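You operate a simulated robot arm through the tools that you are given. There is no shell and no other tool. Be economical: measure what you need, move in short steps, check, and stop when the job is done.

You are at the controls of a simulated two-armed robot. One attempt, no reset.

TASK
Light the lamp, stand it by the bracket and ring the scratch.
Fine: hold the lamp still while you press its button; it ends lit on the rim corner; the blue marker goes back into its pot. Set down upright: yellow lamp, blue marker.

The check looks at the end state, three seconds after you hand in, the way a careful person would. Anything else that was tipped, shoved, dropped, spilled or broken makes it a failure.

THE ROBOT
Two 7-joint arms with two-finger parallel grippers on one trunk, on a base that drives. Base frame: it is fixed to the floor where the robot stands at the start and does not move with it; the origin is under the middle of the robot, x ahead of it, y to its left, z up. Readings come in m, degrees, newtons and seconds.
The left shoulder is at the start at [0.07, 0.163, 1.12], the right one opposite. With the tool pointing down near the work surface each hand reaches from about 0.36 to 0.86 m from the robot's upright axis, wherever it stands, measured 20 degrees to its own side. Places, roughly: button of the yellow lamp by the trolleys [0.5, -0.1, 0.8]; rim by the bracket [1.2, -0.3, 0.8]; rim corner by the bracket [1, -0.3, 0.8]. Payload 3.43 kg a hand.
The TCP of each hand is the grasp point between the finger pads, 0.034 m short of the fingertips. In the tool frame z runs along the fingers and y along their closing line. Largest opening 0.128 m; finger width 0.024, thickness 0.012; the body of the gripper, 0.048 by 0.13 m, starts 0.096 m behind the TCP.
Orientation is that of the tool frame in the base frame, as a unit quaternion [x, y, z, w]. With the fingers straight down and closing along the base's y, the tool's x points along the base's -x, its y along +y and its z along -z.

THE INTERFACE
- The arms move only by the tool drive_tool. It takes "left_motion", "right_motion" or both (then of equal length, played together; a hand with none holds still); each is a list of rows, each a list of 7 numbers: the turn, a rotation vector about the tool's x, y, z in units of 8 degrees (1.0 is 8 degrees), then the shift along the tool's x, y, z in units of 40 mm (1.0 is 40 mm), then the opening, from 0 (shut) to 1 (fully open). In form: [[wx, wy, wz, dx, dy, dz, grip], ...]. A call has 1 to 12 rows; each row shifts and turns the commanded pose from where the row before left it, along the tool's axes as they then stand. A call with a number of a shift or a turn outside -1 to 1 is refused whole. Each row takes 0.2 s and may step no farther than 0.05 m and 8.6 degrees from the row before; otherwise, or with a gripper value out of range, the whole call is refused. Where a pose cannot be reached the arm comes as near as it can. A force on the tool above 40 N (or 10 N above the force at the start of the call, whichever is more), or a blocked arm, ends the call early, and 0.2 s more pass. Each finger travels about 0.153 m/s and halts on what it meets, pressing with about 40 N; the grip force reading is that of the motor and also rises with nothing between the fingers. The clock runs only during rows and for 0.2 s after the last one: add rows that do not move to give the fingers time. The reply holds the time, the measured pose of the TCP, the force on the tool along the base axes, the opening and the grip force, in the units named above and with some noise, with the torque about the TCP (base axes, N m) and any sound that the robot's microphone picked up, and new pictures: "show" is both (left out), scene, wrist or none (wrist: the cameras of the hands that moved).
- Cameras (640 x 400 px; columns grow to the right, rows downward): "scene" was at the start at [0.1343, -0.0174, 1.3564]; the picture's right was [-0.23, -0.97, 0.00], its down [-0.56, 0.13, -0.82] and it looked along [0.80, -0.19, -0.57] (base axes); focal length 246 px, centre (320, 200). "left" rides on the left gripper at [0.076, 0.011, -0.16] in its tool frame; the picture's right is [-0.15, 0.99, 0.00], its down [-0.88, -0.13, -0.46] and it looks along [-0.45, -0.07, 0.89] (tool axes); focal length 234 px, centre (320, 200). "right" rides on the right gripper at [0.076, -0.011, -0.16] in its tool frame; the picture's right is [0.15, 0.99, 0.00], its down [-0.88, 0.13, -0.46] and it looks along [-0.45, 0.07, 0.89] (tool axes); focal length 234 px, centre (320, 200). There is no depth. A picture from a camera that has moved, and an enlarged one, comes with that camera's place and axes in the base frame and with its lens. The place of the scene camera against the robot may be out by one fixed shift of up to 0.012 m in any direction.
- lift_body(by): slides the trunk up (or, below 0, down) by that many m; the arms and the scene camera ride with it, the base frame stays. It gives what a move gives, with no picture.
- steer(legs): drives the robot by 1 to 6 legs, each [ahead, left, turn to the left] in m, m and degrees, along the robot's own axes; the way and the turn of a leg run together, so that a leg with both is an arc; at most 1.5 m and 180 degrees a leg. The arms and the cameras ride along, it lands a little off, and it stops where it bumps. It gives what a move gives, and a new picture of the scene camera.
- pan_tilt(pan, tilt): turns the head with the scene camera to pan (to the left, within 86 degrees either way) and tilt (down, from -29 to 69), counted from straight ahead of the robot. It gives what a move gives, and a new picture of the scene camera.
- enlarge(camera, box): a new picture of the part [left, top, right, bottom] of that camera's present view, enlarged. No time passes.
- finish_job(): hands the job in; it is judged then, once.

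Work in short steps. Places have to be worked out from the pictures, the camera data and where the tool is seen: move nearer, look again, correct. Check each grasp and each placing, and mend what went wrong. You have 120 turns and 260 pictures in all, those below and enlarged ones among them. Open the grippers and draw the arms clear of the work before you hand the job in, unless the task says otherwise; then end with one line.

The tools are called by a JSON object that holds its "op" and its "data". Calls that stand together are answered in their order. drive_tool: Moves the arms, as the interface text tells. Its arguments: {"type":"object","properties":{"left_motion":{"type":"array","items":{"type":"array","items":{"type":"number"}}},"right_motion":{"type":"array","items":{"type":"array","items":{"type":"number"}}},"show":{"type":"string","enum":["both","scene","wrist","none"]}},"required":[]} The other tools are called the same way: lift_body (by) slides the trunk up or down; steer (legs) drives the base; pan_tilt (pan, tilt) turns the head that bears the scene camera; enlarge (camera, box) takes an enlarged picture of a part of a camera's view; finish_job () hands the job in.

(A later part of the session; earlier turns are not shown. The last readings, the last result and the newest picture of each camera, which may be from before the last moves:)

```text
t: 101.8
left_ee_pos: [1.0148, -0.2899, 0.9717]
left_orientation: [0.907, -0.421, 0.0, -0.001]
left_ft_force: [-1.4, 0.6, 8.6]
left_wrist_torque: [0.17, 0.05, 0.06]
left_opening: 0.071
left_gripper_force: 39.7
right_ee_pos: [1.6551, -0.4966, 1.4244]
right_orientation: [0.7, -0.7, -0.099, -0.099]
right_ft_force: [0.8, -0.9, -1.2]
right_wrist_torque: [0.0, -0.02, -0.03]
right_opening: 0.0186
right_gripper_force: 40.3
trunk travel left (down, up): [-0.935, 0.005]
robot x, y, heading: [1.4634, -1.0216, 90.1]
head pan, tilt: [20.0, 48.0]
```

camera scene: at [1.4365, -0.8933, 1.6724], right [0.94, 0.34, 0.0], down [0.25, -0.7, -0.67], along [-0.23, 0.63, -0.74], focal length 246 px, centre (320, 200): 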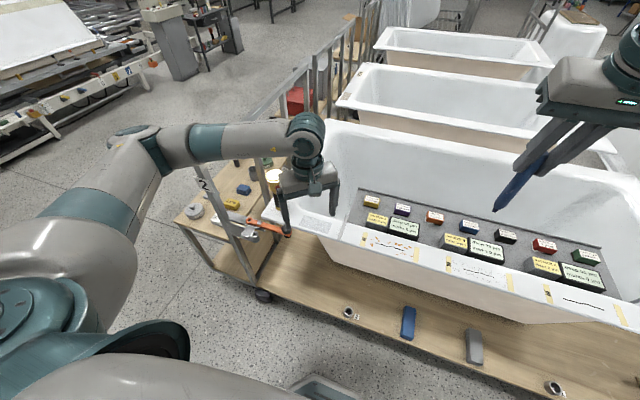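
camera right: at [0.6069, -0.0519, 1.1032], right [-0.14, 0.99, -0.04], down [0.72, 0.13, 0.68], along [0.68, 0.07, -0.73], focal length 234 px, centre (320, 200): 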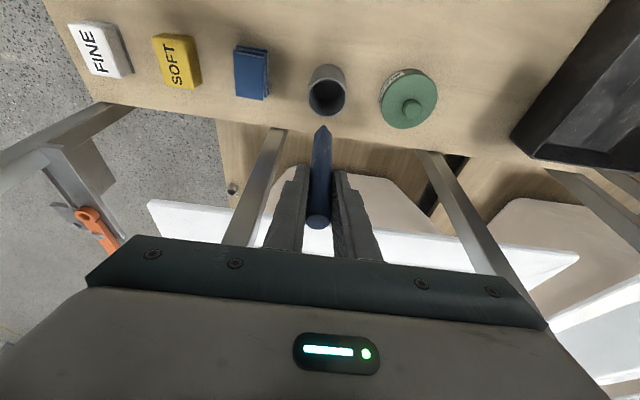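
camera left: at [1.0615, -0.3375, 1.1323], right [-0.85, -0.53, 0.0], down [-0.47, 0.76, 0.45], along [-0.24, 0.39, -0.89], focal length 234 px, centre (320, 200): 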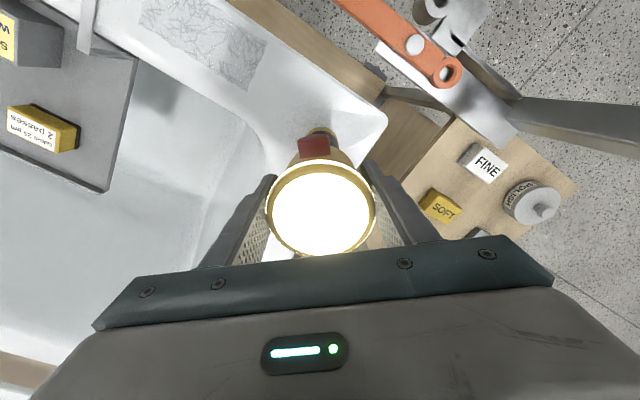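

Contact at 9 N. I release, rise straight up, and retreat well back toward the robot.

{"op": "drive_tool", "data": {"left_motion": [[0, 0, 0, 0, 0, -0.02, 0.45], [0, 0, 0, 0, 0, 0, 0.55], [0, 0, 0, 0, 0, 0, 0.7], [0, 0, 0, 0, 0, 0, 0.9], [0, 0, 0, 0, 0, -0.5, 0.9], [0, 0, 0, 0, 0, -1, 0.9], [0, 0, 0, 0, 0, -1, 0.9], [0, 0, 0, 0, 0, -1, 0.9], [0, 0, 0, 0, 0, -1, 0.9], [0, 0, 0, 0, 0, -1, 0.9], [0, 0, 0, 0.8, 0, -0.6, 0.9], [0, 0, 0, 0.8, 0, -0.6, 0.9]], "show": "none"}}

{"op": "drive_tool", "data": {"left_motion": [[0, 0, 0, 1, 0, 0, 0.9], [0, 0, 0, 1, 0, 0, 0.9], [0, 0, 0, 1, 0, 0, 0.9], [0, 0, 0, 1, 0, 0, 0.9], [0, 0, 0, 1, 0.2, 0, 0.9], [0, 0, 0, 1, 0.2, 0, 0.9], [0, 0, 0, 0, 0, 0, 0.9]], "show": "scene"}}

{"op": "enlarge", "data": {"camera": "scene", "box": [295, 205, 345, 240]}}

{"op": "enlarge", "data": {"camera": "scene", "box": [260, 165, 340, 235]}}

```text
t: 104.4
left_ee_pos: [1.0561, -0.343, 1.2412]
left_orientation: [0.907, -0.421, 0.0, -0.001]
left_ft_force: [0.9, -0.2, 1.0]
left_wrist_torque: [0.0, -0.04, -0.03]
left_opening: 0.115
left_gripper_force: 0.0
right_ee_pos: [1.6555, -0.4977, 1.4248]
right_orientation: [-0.7, 0.7, 0.099, 0.099]
right_ft_force: [0.8, 0.3, -0.7]
right_wrist_torque: [0.0, -0.01, 0.02]
right_opening: 0.0187
right_gripper_force: 39.9
trunk travel left (down, up): [-0.935, 0.005]
robot x, y, heading: [1.4625, -1.0184, 89.8]
head pan, tilt: [20.0, 48.0]
```

```text
t: 106.0
left_ee_pos: [1.1988, -0.5308, 1.2396]
left_orientation: [0.907, -0.421, 0.001, 0.001]
left_ft_force: [-1.4, -0.6, -0.4]
left_wrist_torque: [-0.02, 0.01, 0.0]
left_opening: 0.1154
left_gripper_force: 0.2
right_ee_pos: [1.6559, -0.4951, 1.4227]
right_orientation: [-0.7, 0.7, 0.098, 0.098]
right_ft_force: [0.3, 1.7, -1.9]
right_wrist_torque: [-0.01, 0.03, 0.0]
right_opening: 0.0188
right_gripper_force: 39.9
trunk travel left (down, up): [-0.935, 0.005]
robot x, y, heading: [1.468, -1.0237, 89.8]
head pan, tilt: [20.0, 48.0]
camera scene: at [1.4367, -0.893, 1.6724], right [0.94, 0.34, 0.0], down [0.25, -0.7, -0.67], along [-0.23, 0.63, -0.74], focal length 246 px, centre (320, 200)
```

scene: 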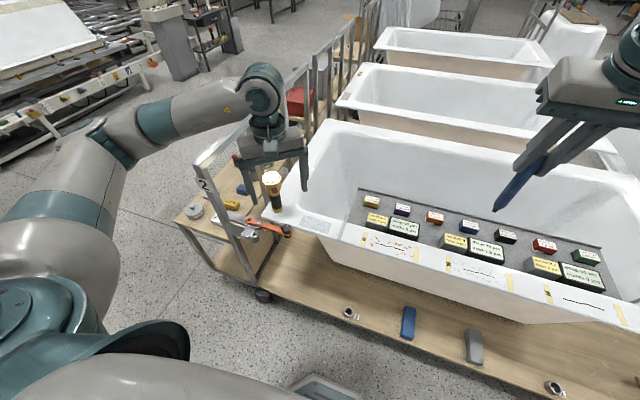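

```text
11.43 times, centred on (320, 222) of scene
camera zoom: at [1.4367, -0.893, 1.6724], right [0.94, 0.34, 0.0], down [0.25, -0.7, -0.67], along [-0.23, 0.63, -0.74], focal length 2809 px, centre (320, -57)
```

zoom: 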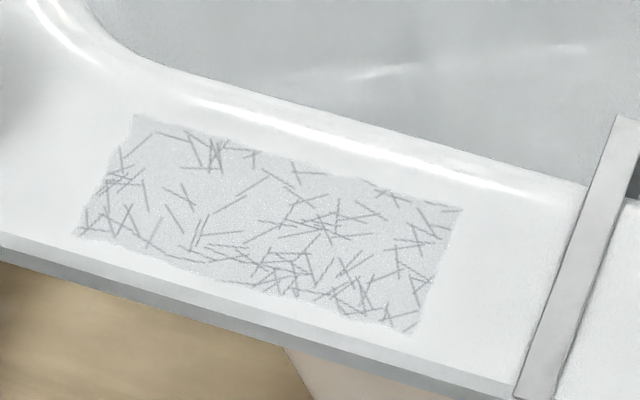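

```text
5.71 times, centred on (300, 200) of scene
camera zoom: at [1.4367, -0.893, 1.6724], right [0.94, 0.34, 0.0], down [0.25, -0.7, -0.67], along [-0.23, 0.63, -0.74], focal length 1404 px, centre (434, 200)
```

zoom: 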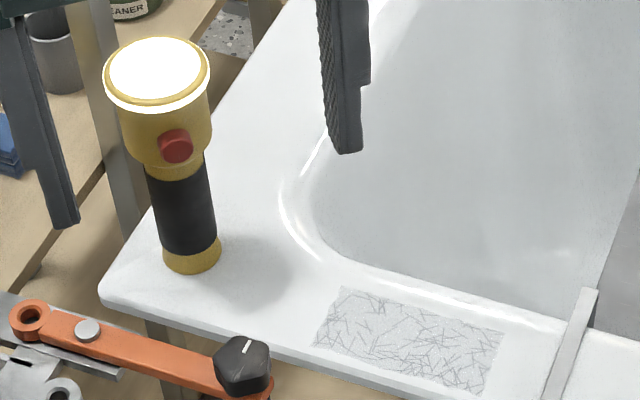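

No separate line is revealed; the damage is this whole scuffed patch (x 1.136–1.271, y -0.337 to -0.276), so I'll ring it closely. I tuck the left arm back and drive 0.22 m left so that the right hand has easy reach.

{"op": "drive_tool", "data": {"left_motion": [[0, 0, 0, 0.9, 0, -0.4, 0.9], [0, 0, 0, 0.9, 0, -0.4, 0.9], [0, 0, 0, 0.9, 0, -0.4, 0.9], [0, 0, 0, 0.5, 0, 0, 0.9], [0, 0, 0, 0, 0, 0, 0.9]], "show": "none"}}

{"op": "steer", "data": {"legs": [[0, 0.22, 0]]}}

```text
t: 107.2
left_ee_pos: [1.2791, -0.6299, 1.2907]
left_orientation: [0.907, -0.421, 0.0, 0.001]
left_ft_force: [-0.7, 0.1, -0.1]
left_wrist_torque: [0.01, 0.02, 0.0]
left_opening: 0.1154
left_gripper_force: 0.0
right_ee_pos: [1.6555, -0.4964, 1.4243]
right_orientation: [-0.7, 0.701, 0.098, 0.098]
right_ft_force: [-0.1, -0.2, -0.1]
right_wrist_torque: [0.0, -0.02, 0.0]
right_opening: 0.0184
right_gripper_force: 39.5
trunk travel left (down, up): [-0.935, 0.005]
robot x, y, heading: [1.4646, -1.0227, 90.2]
head pan, tilt: [20.0, 48.0]
```

```text
t: 108.8
left_ee_pos: [1.0658, -0.6301, 1.2906]
left_orientation: [0.907, -0.422, 0.0, 0.001]
left_ft_force: [0.0, 0.2, 0.4]
left_wrist_torque: [0.0, 0.02, 0.02]
left_opening: 0.1149
left_gripper_force: 0.1
right_ee_pos: [1.4429, -0.4966, 1.4235]
right_orientation: [0.7, -0.7, -0.1, -0.098]
right_ft_force: [-0.1, 0.9, -0.6]
right_wrist_torque: [-0.01, 0.06, 0.02]
right_opening: 0.0191
right_gripper_force: 40.1
trunk travel left (down, up): [-0.935, 0.005]
robot x, y, heading: [1.2511, -1.0172, 89.8]
head pan, tilt: [20.0, 48.0]
camera scene: at [1.2242, -0.8936, 1.6725], right [0.94, 0.34, 0.0], down [0.25, -0.7, -0.67], along [-0.23, 0.63, -0.74], focal length 246 px, centre (320, 200)
```

scene: 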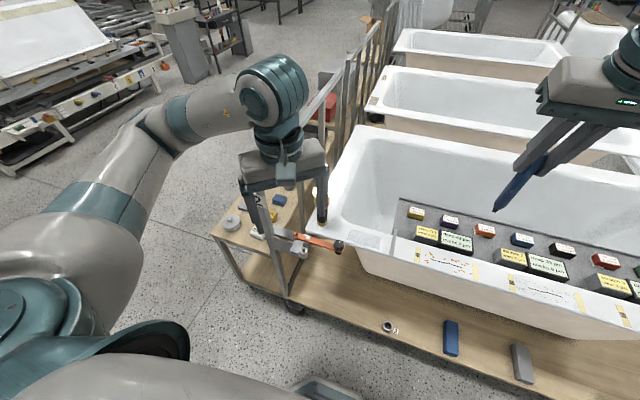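

I bring the right hand down over the patch, the marker tip about 7 cm above the rim.

{"op": "drive_tool", "data": {"right_motion": [[0, 0, 0, -0.11, 0.506, 0.98, 0.05], [0, 0, 0, -0.11, 0.506, 0.98, 0.05], [0, 0, 0, -0.11, 0.506, 0.98, 0.05], [0, 0, 0, -0.11, 0.506, 0.98, 0.05], [0, 0, 0, -0.11, 0.506, 0.98, 0.05], [0, 0, 0, -0.11, 0.506, 0.98, 0.05], [0, 0, 0, -0.11, 0.506, 0.98, 0.05], [0, 0, 0, -0.11, 0.506, 0.98, 0.05], [0, 0, 0, -0.11, 0.506, 0.98, 0.05], [0, 0, 0, -0.11, 0.506, 0.98, 0.05], [0, 0, 0, -0.11, 0.506, 0.98, 0.05], [0, 0, 0, -0.11, 0.506, 0.98, 0.05]]}}

```text
t: 111.4
left_ee_pos: [1.0604, -0.6294, 1.2894]
left_orientation: [0.907, -0.422, 0.002, 0.0]
left_ft_force: [-0.1, -0.1, -1.2]
left_wrist_torque: [0.03, -0.01, 0.0]
left_opening: 0.1153
left_gripper_force: 0.1
right_ee_pos: [1.1948, -0.314, 0.9869]
right_orientation: [0.7, -0.7, -0.098, -0.099]
right_ft_force: [-0.8, 0.3, -0.2]
right_wrist_torque: [-0.01, -0.01, 0.04]
right_opening: 0.0187
right_gripper_force: 39.9
trunk travel left (down, up): [-0.935, 0.005]
robot x, y, heading: [1.2477, -1.023, 89.8]
head pan, tilt: [20.0, 48.0]
camera scene: at [1.217, -0.8928, 1.6724], right [0.94, 0.34, 0.0], down [0.25, -0.7, -0.67], along [-0.23, 0.63, -0.74], focal length 246 px, centre (320, 200)
camera right: at [1.2056, -0.4302, 1.1199], right [-0.99, -0.14, -0.04], down [-0.13, 0.72, 0.68], along [-0.06, 0.68, -0.73], focal length 234 px, centre (320, 200)
```

scene: 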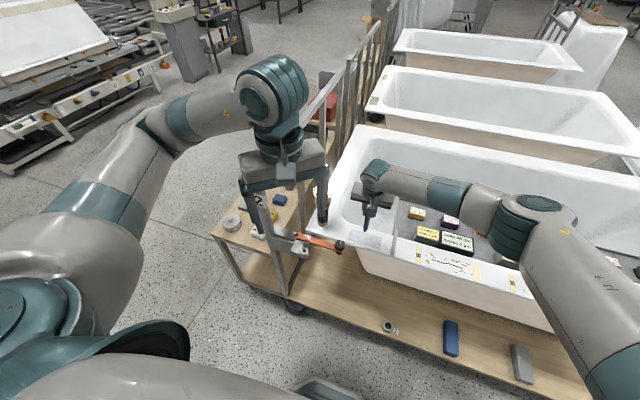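
right: 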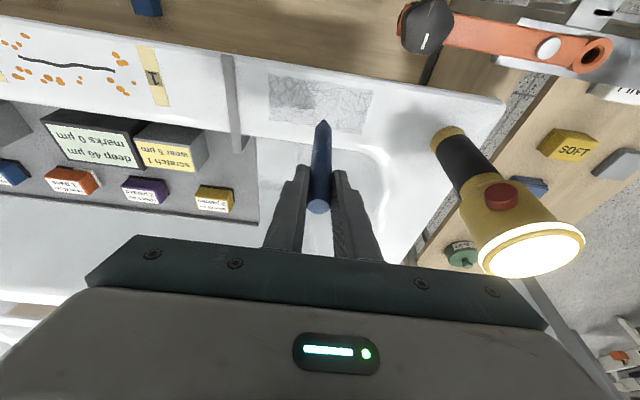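

The right wrist camera sees the tip, the patch and the lamp. I enlarge it to calibrate the tip and patch borders.

{"op": "enlarge", "data": {"camera": "right", "box": [245, 60, 395, 150]}}

```text
4.27 times, centred on (320, 105) of right
camera zoom: at [1.2056, -0.4302, 1.1199], right [-0.99, -0.14, -0.04], down [-0.13, 0.72, 0.68], along [-0.06, 0.68, -0.73], focal length 999 px, centre (320, 605)
```

zoom: 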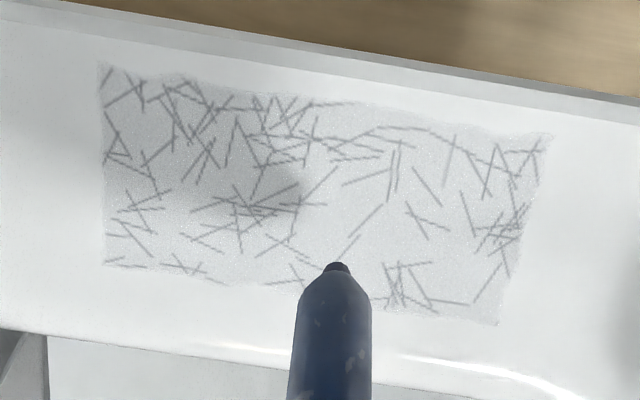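

The patch corners agree from both cameras: x 1.136–1.273, y -0.337 to -0.274, with the flat ending at y -0.343. The marker has slid down a little in the grip, so its tip is now about 0.13 m below the TCP. I move to the ring's start behind the patch, just above the rim.

{"op": "drive_tool", "data": {"right_motion": [[0, 0, 0, -0.371, -0.1, 0.6925, 0.05], [0, 0, 0, -0.371, -0.1, 0.6925, 0.05], [0, 0, 0, 0, 0, 0, 0.05]], "show": "none"}}

{"op": "enlarge", "data": {"camera": "right", "box": [230, 60, 410, 170]}}

{"op": "enlarge", "data": {"camera": "scene", "box": [330, 190, 410, 260]}}

```text
t: 112.2
left_ee_pos: [1.0626, -0.6304, 1.2897]
left_orientation: [0.907, -0.421, 0.001, 0.0]
left_ft_force: [0.0, -0.3, 1.0]
left_wrist_torque: [0.01, 0.0, 0.0]
left_opening: 0.1154
left_gripper_force: 0.0
right_ee_pos: [1.2043, -0.2708, 0.9408]
right_orientation: [0.7, -0.7, -0.099, -0.097]
right_ft_force: [0.3, 0.2, 0.3]
right_wrist_torque: [0.02, 0.03, 0.01]
right_opening: 0.0188
right_gripper_force: 40.0
trunk travel left (down, up): [-0.935, 0.005]
robot x, y, heading: [1.2484, -1.0263, 90.1]
head pan, tilt: [20.0, 48.0]
```

```text
3.56 times, centred on (320, 115) of right
camera zoom: at [1.215, -0.3879, 1.0743], right [-0.99, -0.14, -0.04], down [-0.13, 0.72, 0.68], along [-0.07, 0.68, -0.73], focal length 833 px, centre (320, 502)
```

zoom: 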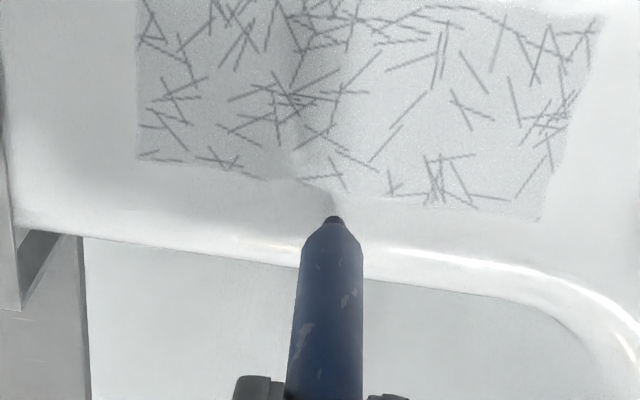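

```text
5.71 times, centred on (370, 225) of scene
camera zoom: at [1.2198, -0.8944, 1.6726], right [0.94, 0.34, 0.0], down [0.25, -0.7, -0.67], along [-0.23, 0.63, -0.74], focal length 1404 px, centre (34, 57)
```

zoom: 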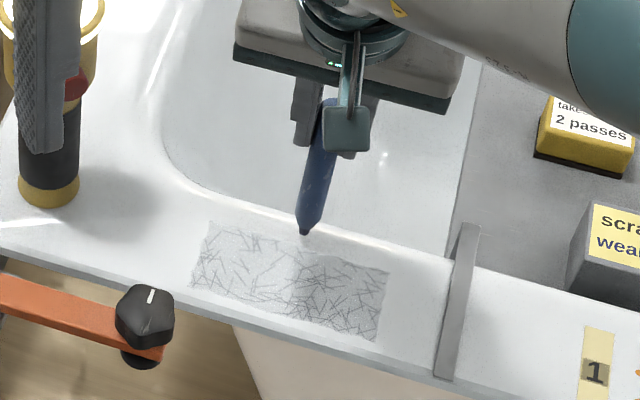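

The tip is right over the start, about 1 cm up, clear of the bowl's curve. I lower to contact in fine steps.

{"op": "drive_tool", "data": {"right_motion": [[0, 0, 0, 0.055, 0, 0.192, 0.05], [0, 0, 0, 0.01, 0, 0.036, 0.05], [0, 0, 0, 0.01, 0, 0.036, 0.05], [0, 0, 0, 0, 0, 0, 0.05]], "show": "none"}}

{"op": "enlarge", "data": {"camera": "right", "box": [280, 80, 370, 140]}}

```text
t: 113.2
left_ee_pos: [1.0616, -0.6329, 1.2906]
left_orientation: [0.906, -0.422, 0.0, -0.001]
left_ft_force: [0.0, -0.1, 0.2]
left_wrist_torque: [0.01, -0.01, -0.03]
left_opening: 0.1152
left_gripper_force: 0.1
right_ee_pos: [1.2031, -0.2705, 0.935]
right_orientation: [-0.7, 0.7, 0.101, 0.1]
right_ft_force: [0.5, 4.5, 24.0]
right_wrist_torque: [0.69, -0.04, 0.0]
right_opening: 0.0185
right_gripper_force: 39.8
trunk travel left (down, up): [-0.935, 0.005]
robot x, y, heading: [1.2484, -1.0222, 90.0]
head pan, tilt: [20.0, 48.0]
```

```text
6.67 times, centred on (325, 110) of right
camera zoom: at [1.215, -0.3884, 1.0671], right [-0.99, -0.14, -0.04], down [-0.13, 0.72, 0.68], along [-0.07, 0.68, -0.73], focal length 1561 px, centre (287, 800)
```

zoom: 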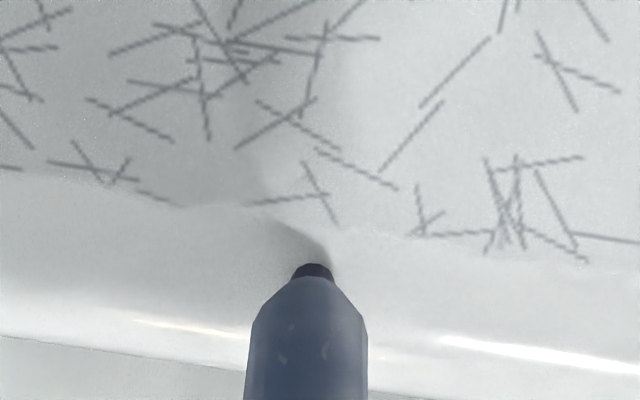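

Contact; 24 N is too hard, so I ease off 4 mm and draw the first stretch: left along the back, round the corner, and down the lamp side.

{"op": "drive_tool", "data": {"right_motion": [[0, 0, 0, -0.028, 0, -0.096, 0.05], [0, 0, 0, 0, 0.369, 0, 0.05], [0, 0, 0, 0, 0.369, 0, 0.05], [0, 0, 0, 0, 0.369, 0, 0.05], [0, 0, 0, 0, 0.369, 0, 0.05], [0, 0, 0, 0, 0, 0, 0.05]], "show": "none"}}

{"op": "enlarge", "data": {"camera": "right", "box": [230, 60, 410, 170]}}

```text
t: 114.6
left_ee_pos: [1.0627, -0.6335, 1.29]
left_orientation: [0.907, -0.421, 0.0, -0.001]
left_ft_force: [0.4, 0.7, 0.0]
left_wrist_torque: [0.03, 0.03, 0.0]
left_opening: 0.115
left_gripper_force: 0.1
right_ee_pos: [1.1464, -0.2734, 0.9353]
right_orientation: [0.7, -0.7, -0.099, -0.099]
right_ft_force: [1.3, -2.8, 11.3]
right_wrist_torque: [-0.3, -0.24, 0.01]
right_opening: 0.0187
right_gripper_force: 39.9
trunk travel left (down, up): [-0.935, 0.005]
robot x, y, heading: [1.2498, -1.0223, 89.8]
head pan, tilt: [20.0, 48.0]
```

```text
3.56 times, centred on (320, 115) of right
camera zoom: at [1.1572, -0.3899, 1.0678], right [-0.99, -0.14, -0.04], down [-0.13, 0.72, 0.68], along [-0.07, 0.68, -0.73], focal length 833 px, centre (320, 502)
```

zoom: 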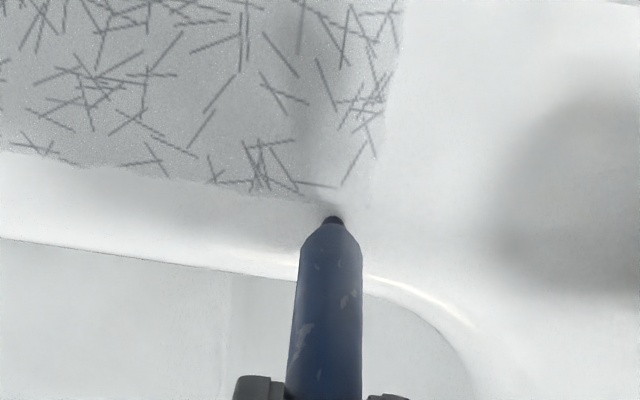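

I see no blue trail yet. I zoom in right behind the tip and from the scene camera.

{"op": "enlarge", "data": {"camera": "right", "box": [255, 95, 345, 150]}}

{"op": "enlarge", "data": {"camera": "scene", "box": [335, 205, 395, 250]}}

```text
7.11 times, centred on (300, 122) of right
camera zoom: at [1.1572, -0.3899, 1.0678], right [-0.99, -0.14, -0.04], down [-0.13, 0.72, 0.68], along [-0.07, 0.68, -0.73], focal length 1665 px, centre (462, 751)
```

zoom: 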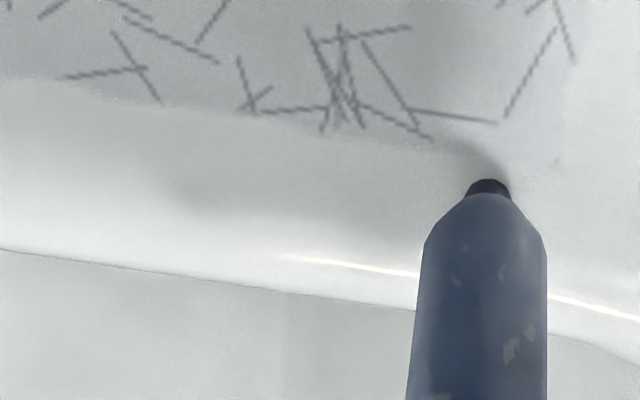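

```text
8.89 times, centred on (365, 228) of scene
camera zoom: at [1.2199, -0.896, 1.6727], right [0.94, 0.34, 0.0], down [0.25, -0.7, -0.67], along [-0.23, 0.63, -0.74], focal length 2184 px, centre (-80, -44)
```

zoom: 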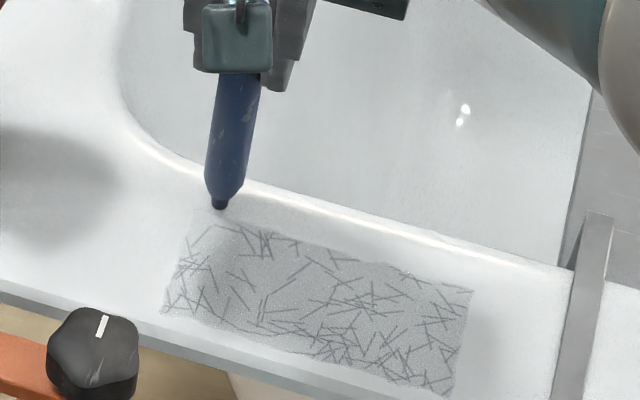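

No ink on the plain rim. Perhaps ink only takes on the patch itself, so I try a short stroke just inside its corner, where a ring along its border would run anyway.

{"op": "drive_tool", "data": {"right_motion": [[0, 0, 0, 0.144, 0, -0.041, 0.05], [0, 0, 0, 0.144, 0, -0.041, 0.05], [0, 0, 0, 0, 0, 0, 0.05]], "show": "none"}}

{"op": "enlarge", "data": {"camera": "scene", "box": [335, 205, 395, 250]}}

{"op": "enlarge", "data": {"camera": "right", "box": [285, 95, 375, 150]}}

```text
t: 115.4
left_ee_pos: [1.0615, -0.6308, 1.291]
left_orientation: [0.907, -0.421, 0.001, -0.001]
left_ft_force: [-0.2, 0.0, -0.3]
left_wrist_torque: [-0.01, 0.01, 0.03]
left_opening: 0.115
left_gripper_force: 0.1
right_ee_pos: [1.1465, -0.2844, 0.9342]
right_orientation: [-0.7, 0.7, 0.098, 0.098]
right_ft_force: [-0.6, 2.1, 10.3]
right_wrist_torque: [0.37, 0.13, 0.02]
right_opening: 0.0186
right_gripper_force: 40.0
trunk travel left (down, up): [-0.935, 0.005]
robot x, y, heading: [1.243, -1.0237, 90.1]
head pan, tilt: [20.0, 48.0]
```

```text
8.89 times, centred on (365, 228) of scene
camera zoom: at [1.2188, -0.895, 1.6726], right [0.94, 0.34, 0.0], down [0.25, -0.7, -0.67], along [-0.23, 0.63, -0.74], focal length 2184 px, centre (-80, -44)
```

zoom: 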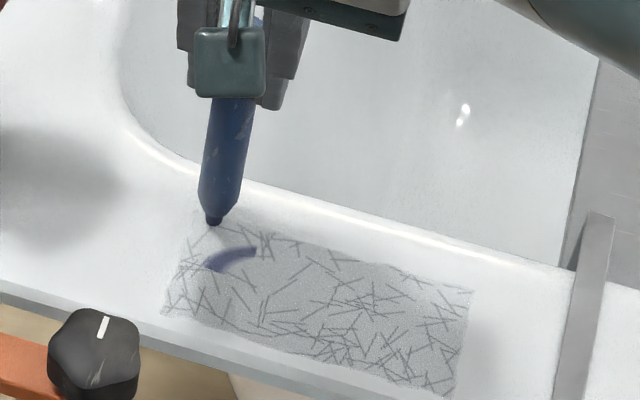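

```text
7.11 times, centred on (330, 122) of right
camera zoom: at [1.1568, -0.4008, 1.0676], right [-0.99, -0.14, -0.04], down [-0.13, 0.72, 0.68], along [-0.07, 0.68, -0.73], focal length 1665 px, centre (249, 751)
```

zoom: 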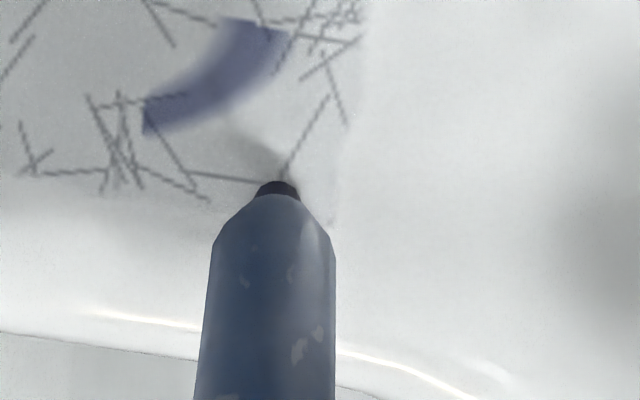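

Revealing: a blue arc appeared inside the patch, about 45° of a circle centred near (1.177, -0.3135) with a radius of about 27 mm. The ring belongs around that point, so I move in to that radius and carry on anticlockwise.

{"op": "drive_tool", "data": {"right_motion": [[0, 0, 0, 0.26, -0.05, -0.075, 0.05], [0, 0, 0, 0.26, -0.05, -0.075, 0.05], [0, 0, 0, 0.26, -0.05, -0.075, 0.05], [0, 0, 0, 0.238, -0.05, -0.0686, 0.05], [0, 0, 0, 0, 0, 0, 0.05]], "show": "none"}}

{"op": "enlarge", "data": {"camera": "right", "box": [245, 70, 365, 150]}}

{"op": "enlarge", "data": {"camera": "scene", "box": [335, 205, 395, 250]}}

```text
t: 116.6
left_ee_pos: [1.0616, -0.6316, 1.29]
left_orientation: [0.907, -0.422, 0.0, -0.001]
left_ft_force: [0.5, 0.4, 0.4]
left_wrist_torque: [-0.01, -0.01, -0.01]
left_opening: 0.1151
left_gripper_force: 0.1
right_ee_pos: [1.1539, -0.3272, 0.9343]
right_orientation: [-0.7, 0.701, 0.097, 0.097]
right_ft_force: [0.3, 0.8, 8.3]
right_wrist_torque: [0.18, 0.0, -0.02]
right_opening: 0.0185
right_gripper_force: 40.0
trunk travel left (down, up): [-0.935, 0.005]
robot x, y, heading: [1.2491, -1.0211, 89.7]
head pan, tilt: [20.0, 48.0]
```

```text
5.00 times, centred on (305, 110) of right
camera zoom: at [1.165, -0.4434, 1.0678], right [-0.99, -0.14, -0.04], down [-0.13, 0.72, 0.68], along [-0.07, 0.68, -0.73], focal length 1171 px, centre (395, 650)
```

zoom: 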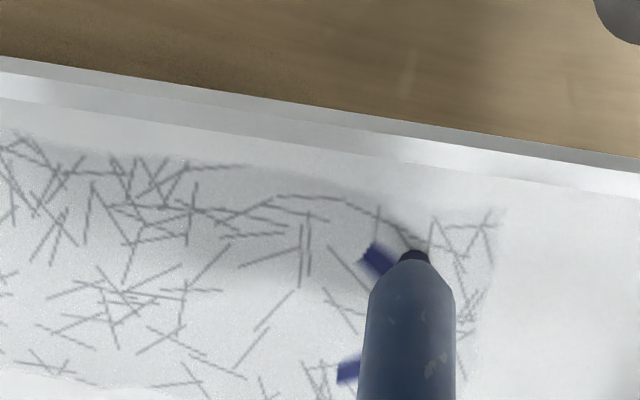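

```text
8.89 times, centred on (365, 228) of scene
camera zoom: at [1.2189, -0.8949, 1.6726], right [0.94, 0.34, 0.0], down [0.25, -0.7, -0.67], along [-0.23, 0.63, -0.74], focal length 2184 px, centre (-80, -44)
```

zoom: 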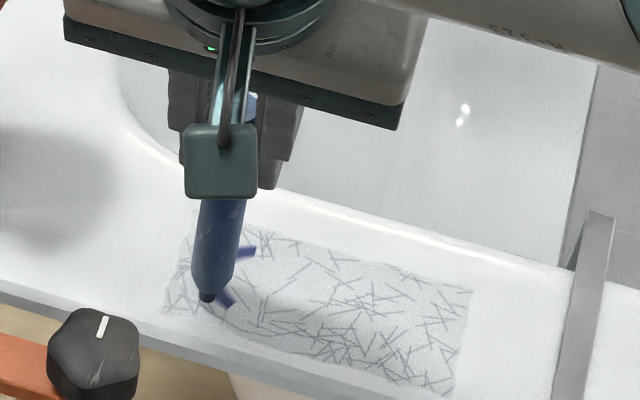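

More of the arc has appeared, half hidden by the marker. I lift the tip clear for a moment to see the arc and fix its centre exactly.

{"op": "drive_tool", "data": {"right_motion": [[0, 0, 0, -0.208, 0, -0.72, 0.05], [0, 0, 0, -0.3, 0, -0.4, 0.05], [0, 0, 0, -0.6, -0.6, 0.2, 0.05], [0, 0, 0, 0, 0, 0, 0.05]], "show": "none"}}

{"op": "enlarge", "data": {"camera": "right", "box": [270, 30, 430, 140]}}

{"op": "enlarge", "data": {"camera": "scene", "box": [345, 215, 395, 250]}}

```text
t: 117.6
left_ee_pos: [1.0616, -0.63, 1.2903]
left_orientation: [0.907, -0.422, 0.001, 0.0]
left_ft_force: [-0.8, 0.7, -0.1]
left_wrist_torque: [0.02, 0.01, -0.03]
left_opening: 0.1155
left_gripper_force: 0.2
right_ee_pos: [1.1754, -0.2936, 0.9837]
right_orientation: [-0.7, 0.701, 0.098, 0.098]
right_ft_force: [0.5, 0.4, -0.7]
right_wrist_torque: [0.0, -0.03, -0.01]
right_opening: 0.0184
right_gripper_force: 39.7
trunk travel left (down, up): [-0.935, 0.005]
robot x, y, heading: [1.2439, -1.0206, 89.8]
head pan, tilt: [20.0, 48.0]
```

```text
3.64 times, centred on (350, 85) of right
camera zoom: at [1.1872, -0.4095, 1.1173], right [-0.99, -0.14, -0.04], down [-0.13, 0.72, 0.68], along [-0.07, 0.68, -0.73], focal length 852 px, centre (211, 618)
```

zoom: 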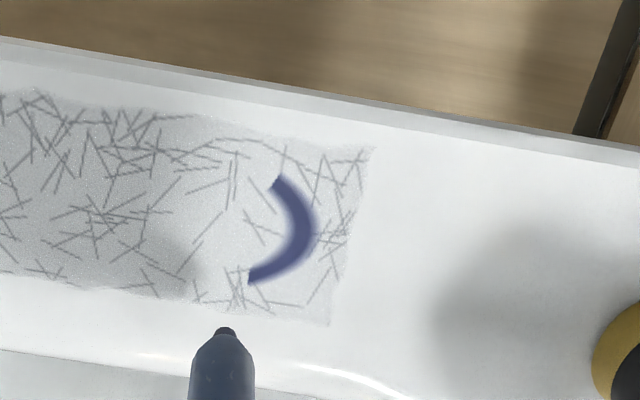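

```text
11.43 times, centred on (370, 232) of scene
camera zoom: at [1.2191, -0.8934, 1.6724], right [0.94, 0.34, 0.0], down [0.25, -0.7, -0.67], along [-0.23, 0.63, -0.74], focal length 2809 px, centre (-251, -171)
```

zoom: 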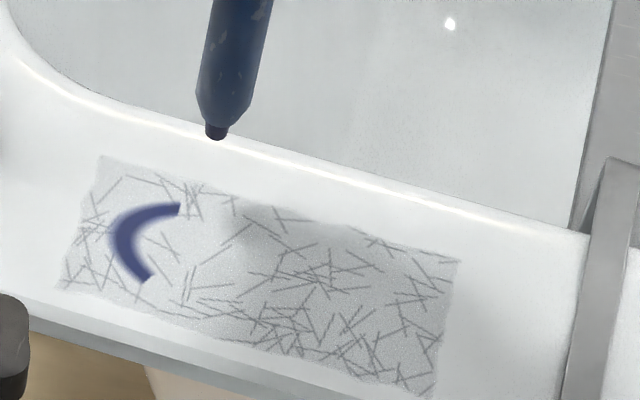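

The arc now reads clearly: centre (1.168, -0.305), radius about 16 mm, drawn from 94° to 253°. I set the tip down again at 240° and trace round through 0° to 90° at a 20 mm radius.

{"op": "drive_tool", "data": {"right_motion": [[0, 0, 0, 0.804, 0.435, -0.232, 0.05], [0, 0, 0, 0.16, 0, 0.55, 0.05], [0, 0, 0, 0.16, 0, 0.55, 0.05], [0, 0, 0, 0.03, 0, 0.1, 0.05], [0, 0, 0, 0.065, -0.25, -0.019, 0.05], [0, 0, 0, -0.065, -0.25, 0.019, 0.05], [0, 0, 0, -0.175, -0.1825, 0.0506, 0.05], [0, 0, 0, -0.24, -0.0675, 0.069, 0.05], [0, 0, 0, -0.24, 0.0675, 0.069, 0.05], [0, 0, 0, -0.175, 0.1825, 0.0506, 0.05], [0, 0, 0, -0.065, 0.25, 0.019, 0.05], [0, 0, 0, 0, 0, 0, 0.05]], "show": "none"}}

{"op": "enlarge", "data": {"camera": "scene", "box": [345, 215, 395, 250]}}

{"op": "enlarge", "data": {"camera": "right", "box": [230, 40, 390, 150]}}

```text
t: 120.2
left_ee_pos: [1.0625, -0.6328, 1.2908]
left_orientation: [0.906, -0.422, 0.0, 0.0]
left_ft_force: [-0.5, 0.3, -0.1]
left_wrist_torque: [-0.02, 0.02, 0.01]
left_opening: 0.1152
left_gripper_force: 0.0
right_ee_pos: [1.1714, -0.2904, 0.9326]
right_orientation: [-0.699, 0.701, 0.1, 0.099]
right_ft_force: [5.7, 1.8, 18.3]
right_wrist_torque: [0.37, -0.77, -0.02]
right_opening: 0.0186
right_gripper_force: 40.3
trunk travel left (down, up): [-0.935, 0.005]
robot x, y, heading: [1.2481, -1.0224, 89.8]
head pan, tilt: [20.0, 48.0]
```

```text
11.43 times, centred on (370, 232) of scene
camera zoom: at [1.2207, -0.8962, 1.6727], right [0.94, 0.34, 0.0], down [0.25, -0.7, -0.67], along [-0.23, 0.63, -0.74], focal length 2809 px, centre (-251, -171)
```

zoom: 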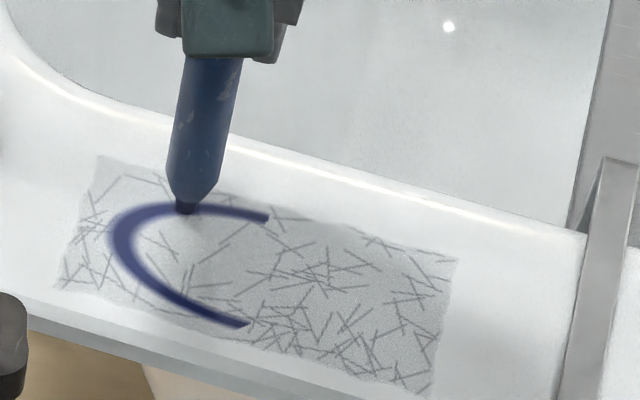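

```text
3.64 times, centred on (310, 95) of right
camera zoom: at [1.1821, -0.4076, 1.066], right [-0.99, -0.14, -0.04], down [-0.13, 0.72, 0.68], along [-0.07, 0.68, -0.73], focal length 852 px, centre (356, 582)
```

zoom: 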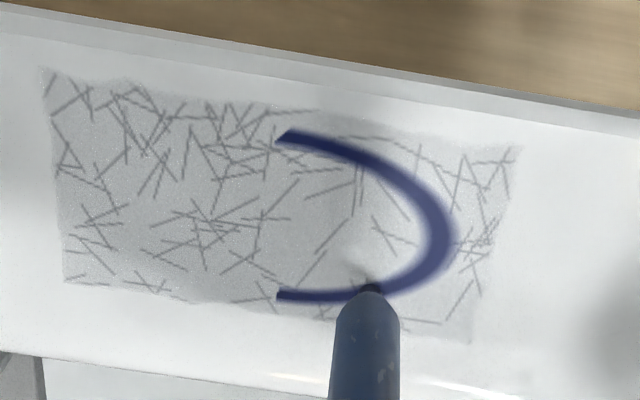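

The ring is an ellipse: it runs along front and back of the patch, centred at about (1.2035, -0.306) with half-axes of about 52 by 25 mm. I trace the remaining right-hand half, back to front, with slightly less pressure.

{"op": "drive_tool", "data": {"right_motion": [[0, 0, 0, -0.062, -0.4125, -0.034, 0.05], [0, 0, 0, -0.06, -0.425, 0.017, 0.05], [0, 0, 0, 0.024, -0.3125, -0.007, 0.05], [0, 0, 0, 0.048, -0.3125, -0.014, 0.05], [0, 0, 0, 0.228, -0.4575, -0.066, 0.05], [0, 0, 0, 0.3, -0.1675, -0.0866, 0.05], [0, 0, 0, 0.3, 0.1675, -0.0866, 0.05], [0, 0, 0, 0.22, 0.4575, -0.064, 0.05], [0, 0, 0, 0.048, 0.3125, -0.014, 0.05], [0, 0, 0, 0.031, 0.3125, -0.009, 0.05], [0, 0, 0, -0.024, 0.3, 0.007, 0.05], [0, 0, 0, 0, 0, 0, 0.05]], "show": "none"}}

{"op": "enlarge", "data": {"camera": "scene", "box": [345, 215, 395, 250]}}

```text
t: 122.8
left_ee_pos: [1.0627, -0.6304, 1.2892]
left_orientation: [0.907, -0.422, 0.001, 0.001]
left_ft_force: [-0.1, -0.1, -0.5]
left_wrist_torque: [0.02, -0.01, 0.01]
left_opening: 0.1154
left_gripper_force: 0.1
right_ee_pos: [1.1893, -0.3342, 0.9324]
right_orientation: [-0.7, 0.701, 0.098, 0.098]
right_ft_force: [-0.8, -0.1, -0.9]
right_wrist_torque: [-0.01, -0.02, 0.01]
right_opening: 0.0185
right_gripper_force: 40.1
trunk travel left (down, up): [-0.935, 0.005]
robot x, y, heading: [1.2463, -1.0222, 90.0]
head pan, tilt: [20.0, 48.0]
```

```text
11.43 times, centred on (370, 232) of scene
camera zoom: at [1.2194, -0.8934, 1.6725], right [0.94, 0.34, 0.0], down [0.25, -0.7, -0.67], along [-0.23, 0.63, -0.74], focal length 2809 px, centre (-251, -171)
```

zoom: 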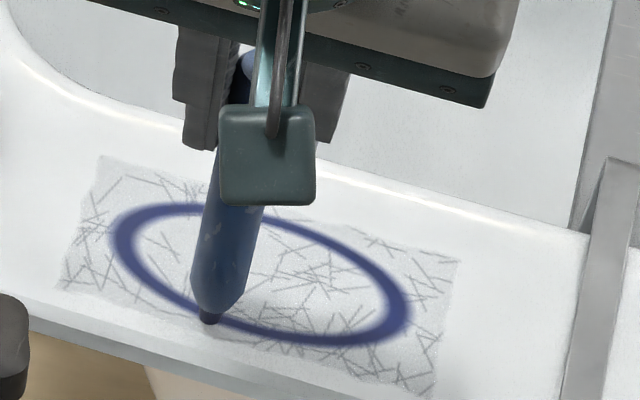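

The ellipse appears closed. I lift the marker clear and check the whole ring.

{"op": "drive_tool", "data": {"right_motion": [[0, 0, 0, -0.2, 0, -0.7, 0.05], [0, 0, 0, -0.277, 0, -0.96, 0.05], [0, 0, 0, -0.277, 0, -0.96, 0.05], [0, 0, 0, -0.277, -0.3, -0.96, 0.05], [0, 0, 0, -0.277, -0.8, -0.7, 0.05], [0, 0, 0, 0, -1, 0, 0.05], [0, 0, 0, 0, -1, 0, 0.05]], "show": "wrist"}}

{"op": "enlarge", "data": {"camera": "scene", "box": [330, 190, 410, 250]}}

```text
t: 124.4
left_ee_pos: [1.0639, -0.6308, 1.2899]
left_orientation: [0.907, -0.421, 0.0, 0.001]
left_ft_force: [-0.5, 1.0, 0.4]
left_wrist_torque: [-0.02, 0.05, -0.01]
left_opening: 0.1154
left_gripper_force: 0.2
right_ee_pos: [1.3169, -0.3319, 1.1117]
right_orientation: [0.701, -0.7, -0.099, -0.099]
right_ft_force: [0.7, -0.4, -0.7]
right_wrist_torque: [-0.02, 0.01, 0.03]
right_opening: 0.0185
right_gripper_force: 40.2
trunk travel left (down, up): [-0.935, 0.005]
robot x, y, heading: [1.2473, -1.0208, 90.1]
head pan, tilt: [20.0, 48.0]
camera right: at [1.328, -0.4481, 1.2449], right [-0.99, -0.14, -0.04], down [-0.13, 0.72, 0.68], along [-0.07, 0.68, -0.73], focal length 234 px, centre (320, 200)
```

right: 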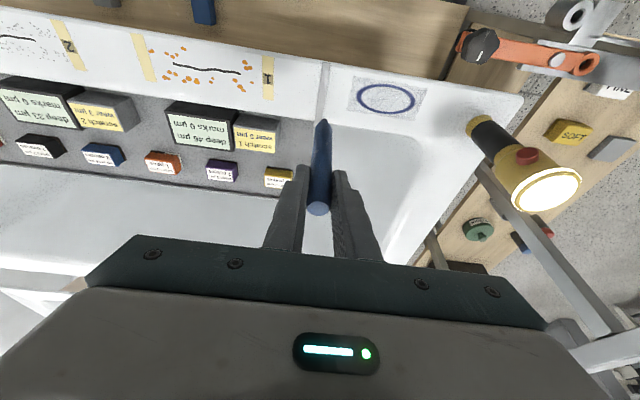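

```text
6.67 times, centred on (370, 220) of scene
camera zoom: at [1.2216, -0.894, 1.6726], right [0.94, 0.34, 0.0], down [0.25, -0.7, -0.67], along [-0.23, 0.63, -0.74], focal length 1638 px, centre (-13, 67)
```

zoom: 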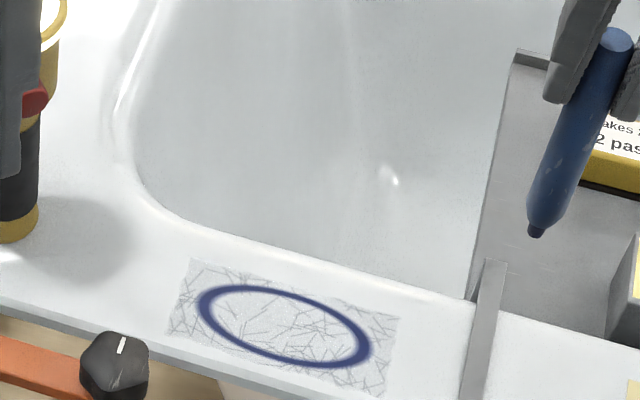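

The ring is closed around the scratch and the lamp stands lit. Now the marker goes home: I draw the right hand in, then retrace the route back to the workbench.

{"op": "drive_tool", "data": {"right_motion": [[0, 0, 0, 0.89, 0, -0.52, 0.05], [0, 0, 0, 0.89, 0, -0.52, 0.05], [0, 0, 0, 0.89, 0, -0.52, 0.05], [0, 0, 0, 0.89, 0, -0.52, 0.05], [0, 0, 0, 0.89, 0, -0.52, 0.05], [0, 0, 0, 0, 0, 0, 0.05]], "show": "none"}}

{"op": "steer", "data": {"legs": [[-0.14, 0, 0], [0, 0, -90], [-1.24, 0, 0]]}}

```text
t: 125.8
left_ee_pos: [1.0615, -0.6305, 1.2898]
left_orientation: [0.906, -0.423, 0.0, 0.001]
left_ft_force: [-0.7, 0.5, -1.1]
left_wrist_torque: [-0.02, 0.04, 0.0]
left_opening: 0.1152
left_gripper_force: 0.1
right_ee_pos: [1.3157, -0.532, 1.1627]
right_orientation: [-0.7, 0.701, 0.098, 0.098]
right_ft_force: [-0.1, 1.5, 0.2]
right_wrist_torque: [-0.01, -0.01, -0.02]
right_opening: 0.0187
right_gripper_force: 40.4
trunk travel left (down, up): [-0.935, 0.005]
robot x, y, heading: [1.2468, -1.019, 90.0]
head pan, tilt: [20.0, 48.0]
```

```text
t: 136.9
left_ee_pos: [0.4066, -0.9513, 1.2882]
left_orientation: [-0.321, 0.947, 0.0, -0.001]
left_ft_force: [-0.1, 0.1, 0.1]
left_wrist_torque: [-0.03, -0.02, 0.03]
left_opening: 0.1153
left_gripper_force: 0.0
right_ee_pos: [0.4944, -1.2099, 1.1627]
right_orientation: [0.024, 0.99, -0.004, 0.138]
right_ft_force: [-0.6, 0.0, -0.9]
right_wrist_torque: [0.02, 0.0, 0.0]
right_opening: 0.0183
right_gripper_force: 40.6
trunk travel left (down, up): [-0.935, 0.005]
robot x, y, heading: [0.0106, -1.1177, -3.0]
head pan, tilt: [20.0, 48.0]
camera scene: at [0.1327, -1.0944, 1.6724], right [0.3, -0.96, 0.0], down [-0.71, -0.22, -0.67], along [0.64, 0.2, -0.74], focal length 246 px, centre (320, 200)
```

scene: 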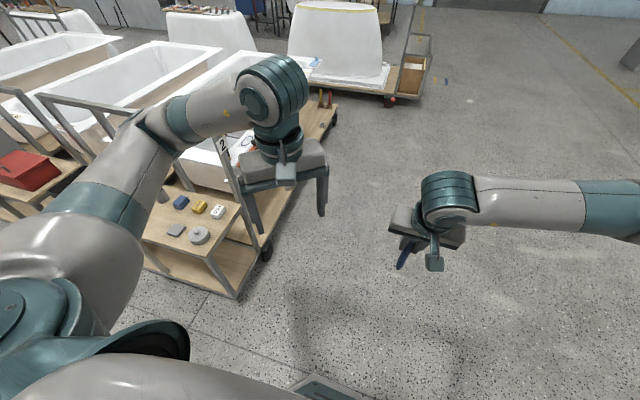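

All fine. I straighten the 3° and strafe left 1.1 m to the original spot in front of the bench.

{"op": "steer", "data": {"legs": [[0, 0, 3], [0, 1.115, 0]]}}

{"op": "pan_tilt", "data": {"pan": -8, "tilt": 48}}

```text
t: 143.0
left_ee_pos: [0.3929, 0.1782, 1.2895]
left_orientation: [-0.345, 0.939, -0.001, -0.001]
left_ft_force: [-0.3, -0.9, 0.5]
left_wrist_torque: [-0.03, 0.03, -0.01]
left_opening: 0.1154
left_gripper_force: 0.0
right_ee_pos: [0.4931, -0.0747, 1.1631]
right_orientation: [-0.002, 0.99, -0.001, 0.139]
right_ft_force: [0.1, -0.5, -0.2]
right_wrist_torque: [0.0, -0.04, 0.0]
right_opening: 0.0188
right_gripper_force: 40.4
trunk travel left (down, up): [-0.935, 0.005]
robot x, y, heading: [0.0056, -0.0122, 0.3]
head pan, tilt: [20.0, 48.0]
camera scene: at [0.1265, 0.021, 1.6725], right [0.35, -0.94, 0.0], down [-0.7, -0.26, -0.67], along [0.63, 0.23, -0.74], focal length 246 px, centre (320, 200)
```

scene: 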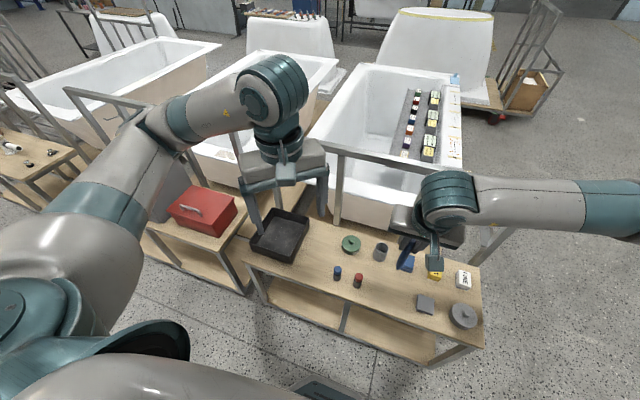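

```text
t: 143.9
left_ee_pos: [0.394, 0.179, 1.2891]
left_orientation: [-0.346, 0.938, -0.001, -0.001]
left_ft_force: [-0.8, 0.1, 1.2]
left_wrist_torque: [-0.02, 0.01, -0.02]
left_opening: 0.115
left_gripper_force: 0.1
right_ee_pos: [0.4928, -0.0751, 1.1635]
right_orientation: [-0.002, 0.99, -0.001, 0.139]
right_ft_force: [0.1, -0.5, -0.3]
right_wrist_torque: [0.03, -0.02, 0.0]
right_opening: 0.0187
right_gripper_force: 40.4
trunk travel left (down, up): [-0.935, 0.005]
robot x, y, heading: [0.0027, -0.0103, 0.2]
head pan, tilt: [-8.0, 48.0]
camera scene: at [0.1307, -0.0157, 1.6725], right [-0.13, -0.99, 0.0], down [-0.74, 0.1, -0.67], along [0.66, -0.09, -0.74], focal length 246 px, centre (320, 200)
```

scene: 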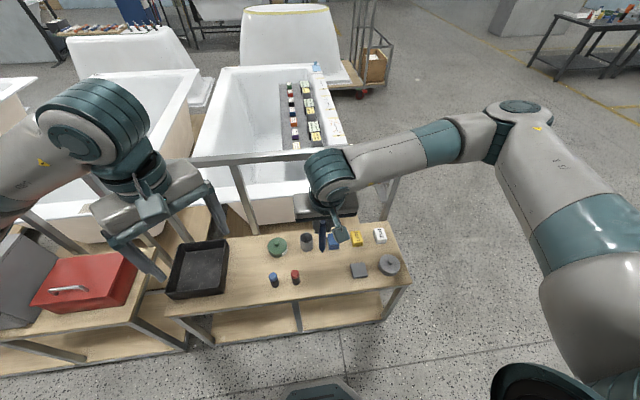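

Back at the bench. I lower the trunk 0.2 m, then bring the marker over the pot with its tip about 6 cm above the rim.

{"op": "lift_body", "data": {"by": -0.2}}

{"op": "drive_tool", "data": {"right_motion": [[0, 0, 0, -0.908, 0.1525, 0.261, 0.05], [0, 0, 0, -0.908, 0.1525, 0.261, 0.05], [0, 0, 0, -0.908, 0.1525, 0.261, 0.05], [0, 0, 0, -0.908, 0.1525, 0.261, 0.05], [0, 0, 0, -0.908, 0.1525, 0.261, 0.05], [0, 0, 0, -0.908, 0.1525, 0.261, 0.05], [0, 0, 0, 0, 0, 0, 0.05]]}}

```text
t: 146.1
left_ee_pos: [0.3932, 0.1773, 1.0899]
left_orientation: [-0.345, 0.939, 0.0, -0.001]
left_ft_force: [0.0, -0.5, -0.3]
left_wrist_torque: [0.0, 0.01, 0.02]
left_opening: 0.1151
left_gripper_force: 0.0
right_ee_pos: [0.4934, -0.0742, 0.9636]
right_orientation: [-0.003, 0.99, 0.0, 0.14]
right_ft_force: [0.1, 0.6, -0.9]
right_wrist_torque: [0.02, 0.03, 0.04]
right_opening: 0.0185
right_gripper_force: 40.0
trunk travel left (down, up): [-0.735, 0.205]
robot x, y, heading: [-0.0006, -0.0079, 0.3]
head pan, tilt: [-8.0, 48.0]
```

```text
t: 147.7
left_ee_pos: [0.3927, 0.1774, 1.0889]
left_orientation: [-0.346, 0.938, 0.0, 0.0]
left_ft_force: [-0.4, 0.3, -0.5]
left_wrist_torque: [0.01, -0.04, -0.02]
left_opening: 0.1149
left_gripper_force: 0.0
right_ee_pos: [0.7207, -0.0362, 0.9617]
right_orientation: [-0.002, 0.99, 0.001, 0.139]
right_ft_force: [-0.3, -0.5, 0.1]
right_wrist_torque: [-0.02, 0.01, -0.02]
right_opening: 0.0186
right_gripper_force: 40.2
trunk travel left (down, up): [-0.735, 0.205]
robot x, y, heading: [0.0039, -0.008, 0.1]
head pan, tilt: [-8.0, 48.0]
camera scene: at [0.1301, -0.0166, 1.4725], right [-0.13, -0.99, 0.0], down [-0.74, 0.1, -0.67], along [0.66, -0.09, -0.74], focal length 246 px, centre (320, 200)
camera right: at [0.603, -0.0485, 1.0948], right [-0.14, 0.99, -0.04], down [0.72, 0.13, 0.68], along [0.68, 0.07, -0.73], focal length 234 px, centre (320, 200)
```

scene: 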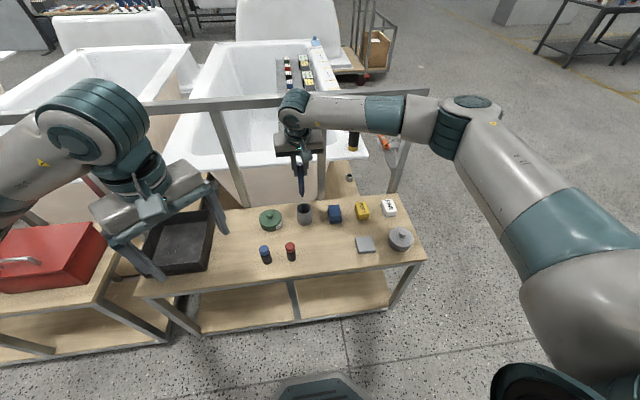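
right: 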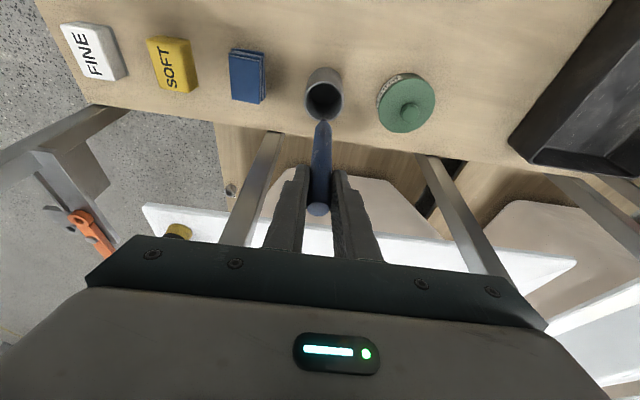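

I enlarge to line the tip up with the pot's mouth.

{"op": "enlarge", "data": {"camera": "right", "box": [285, 60, 365, 130]}}

{"op": "enlarge", "data": {"camera": "scene", "box": [275, 150, 335, 235]}}

```text
5.71 times, centred on (325, 95) of right
camera zoom: at [0.603, -0.0485, 1.0948], right [-0.14, 0.99, -0.04], down [0.72, 0.13, 0.68], along [0.68, 0.07, -0.73], focal length 1338 px, centre (291, 800)
```

zoom: 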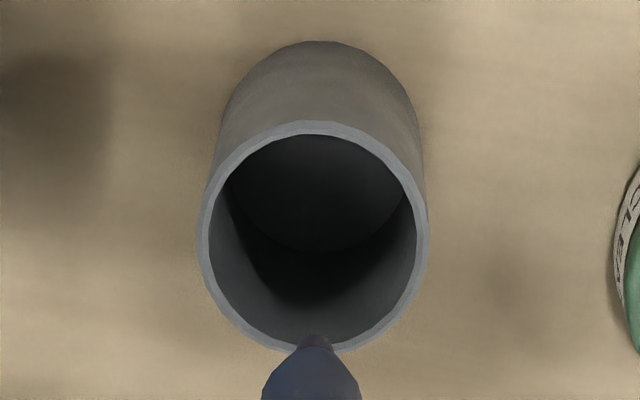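

```text
4.71 times, centred on (305, 192) of scene
camera zoom: at [0.1301, -0.0166, 1.4725], right [-0.13, -0.99, 0.0], down [-0.74, 0.1, -0.67], along [0.66, -0.09, -0.74], focal length 1156 px, centre (391, 235)
```

zoom: 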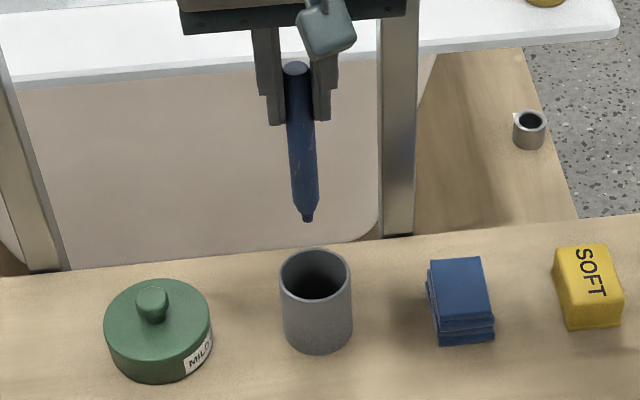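

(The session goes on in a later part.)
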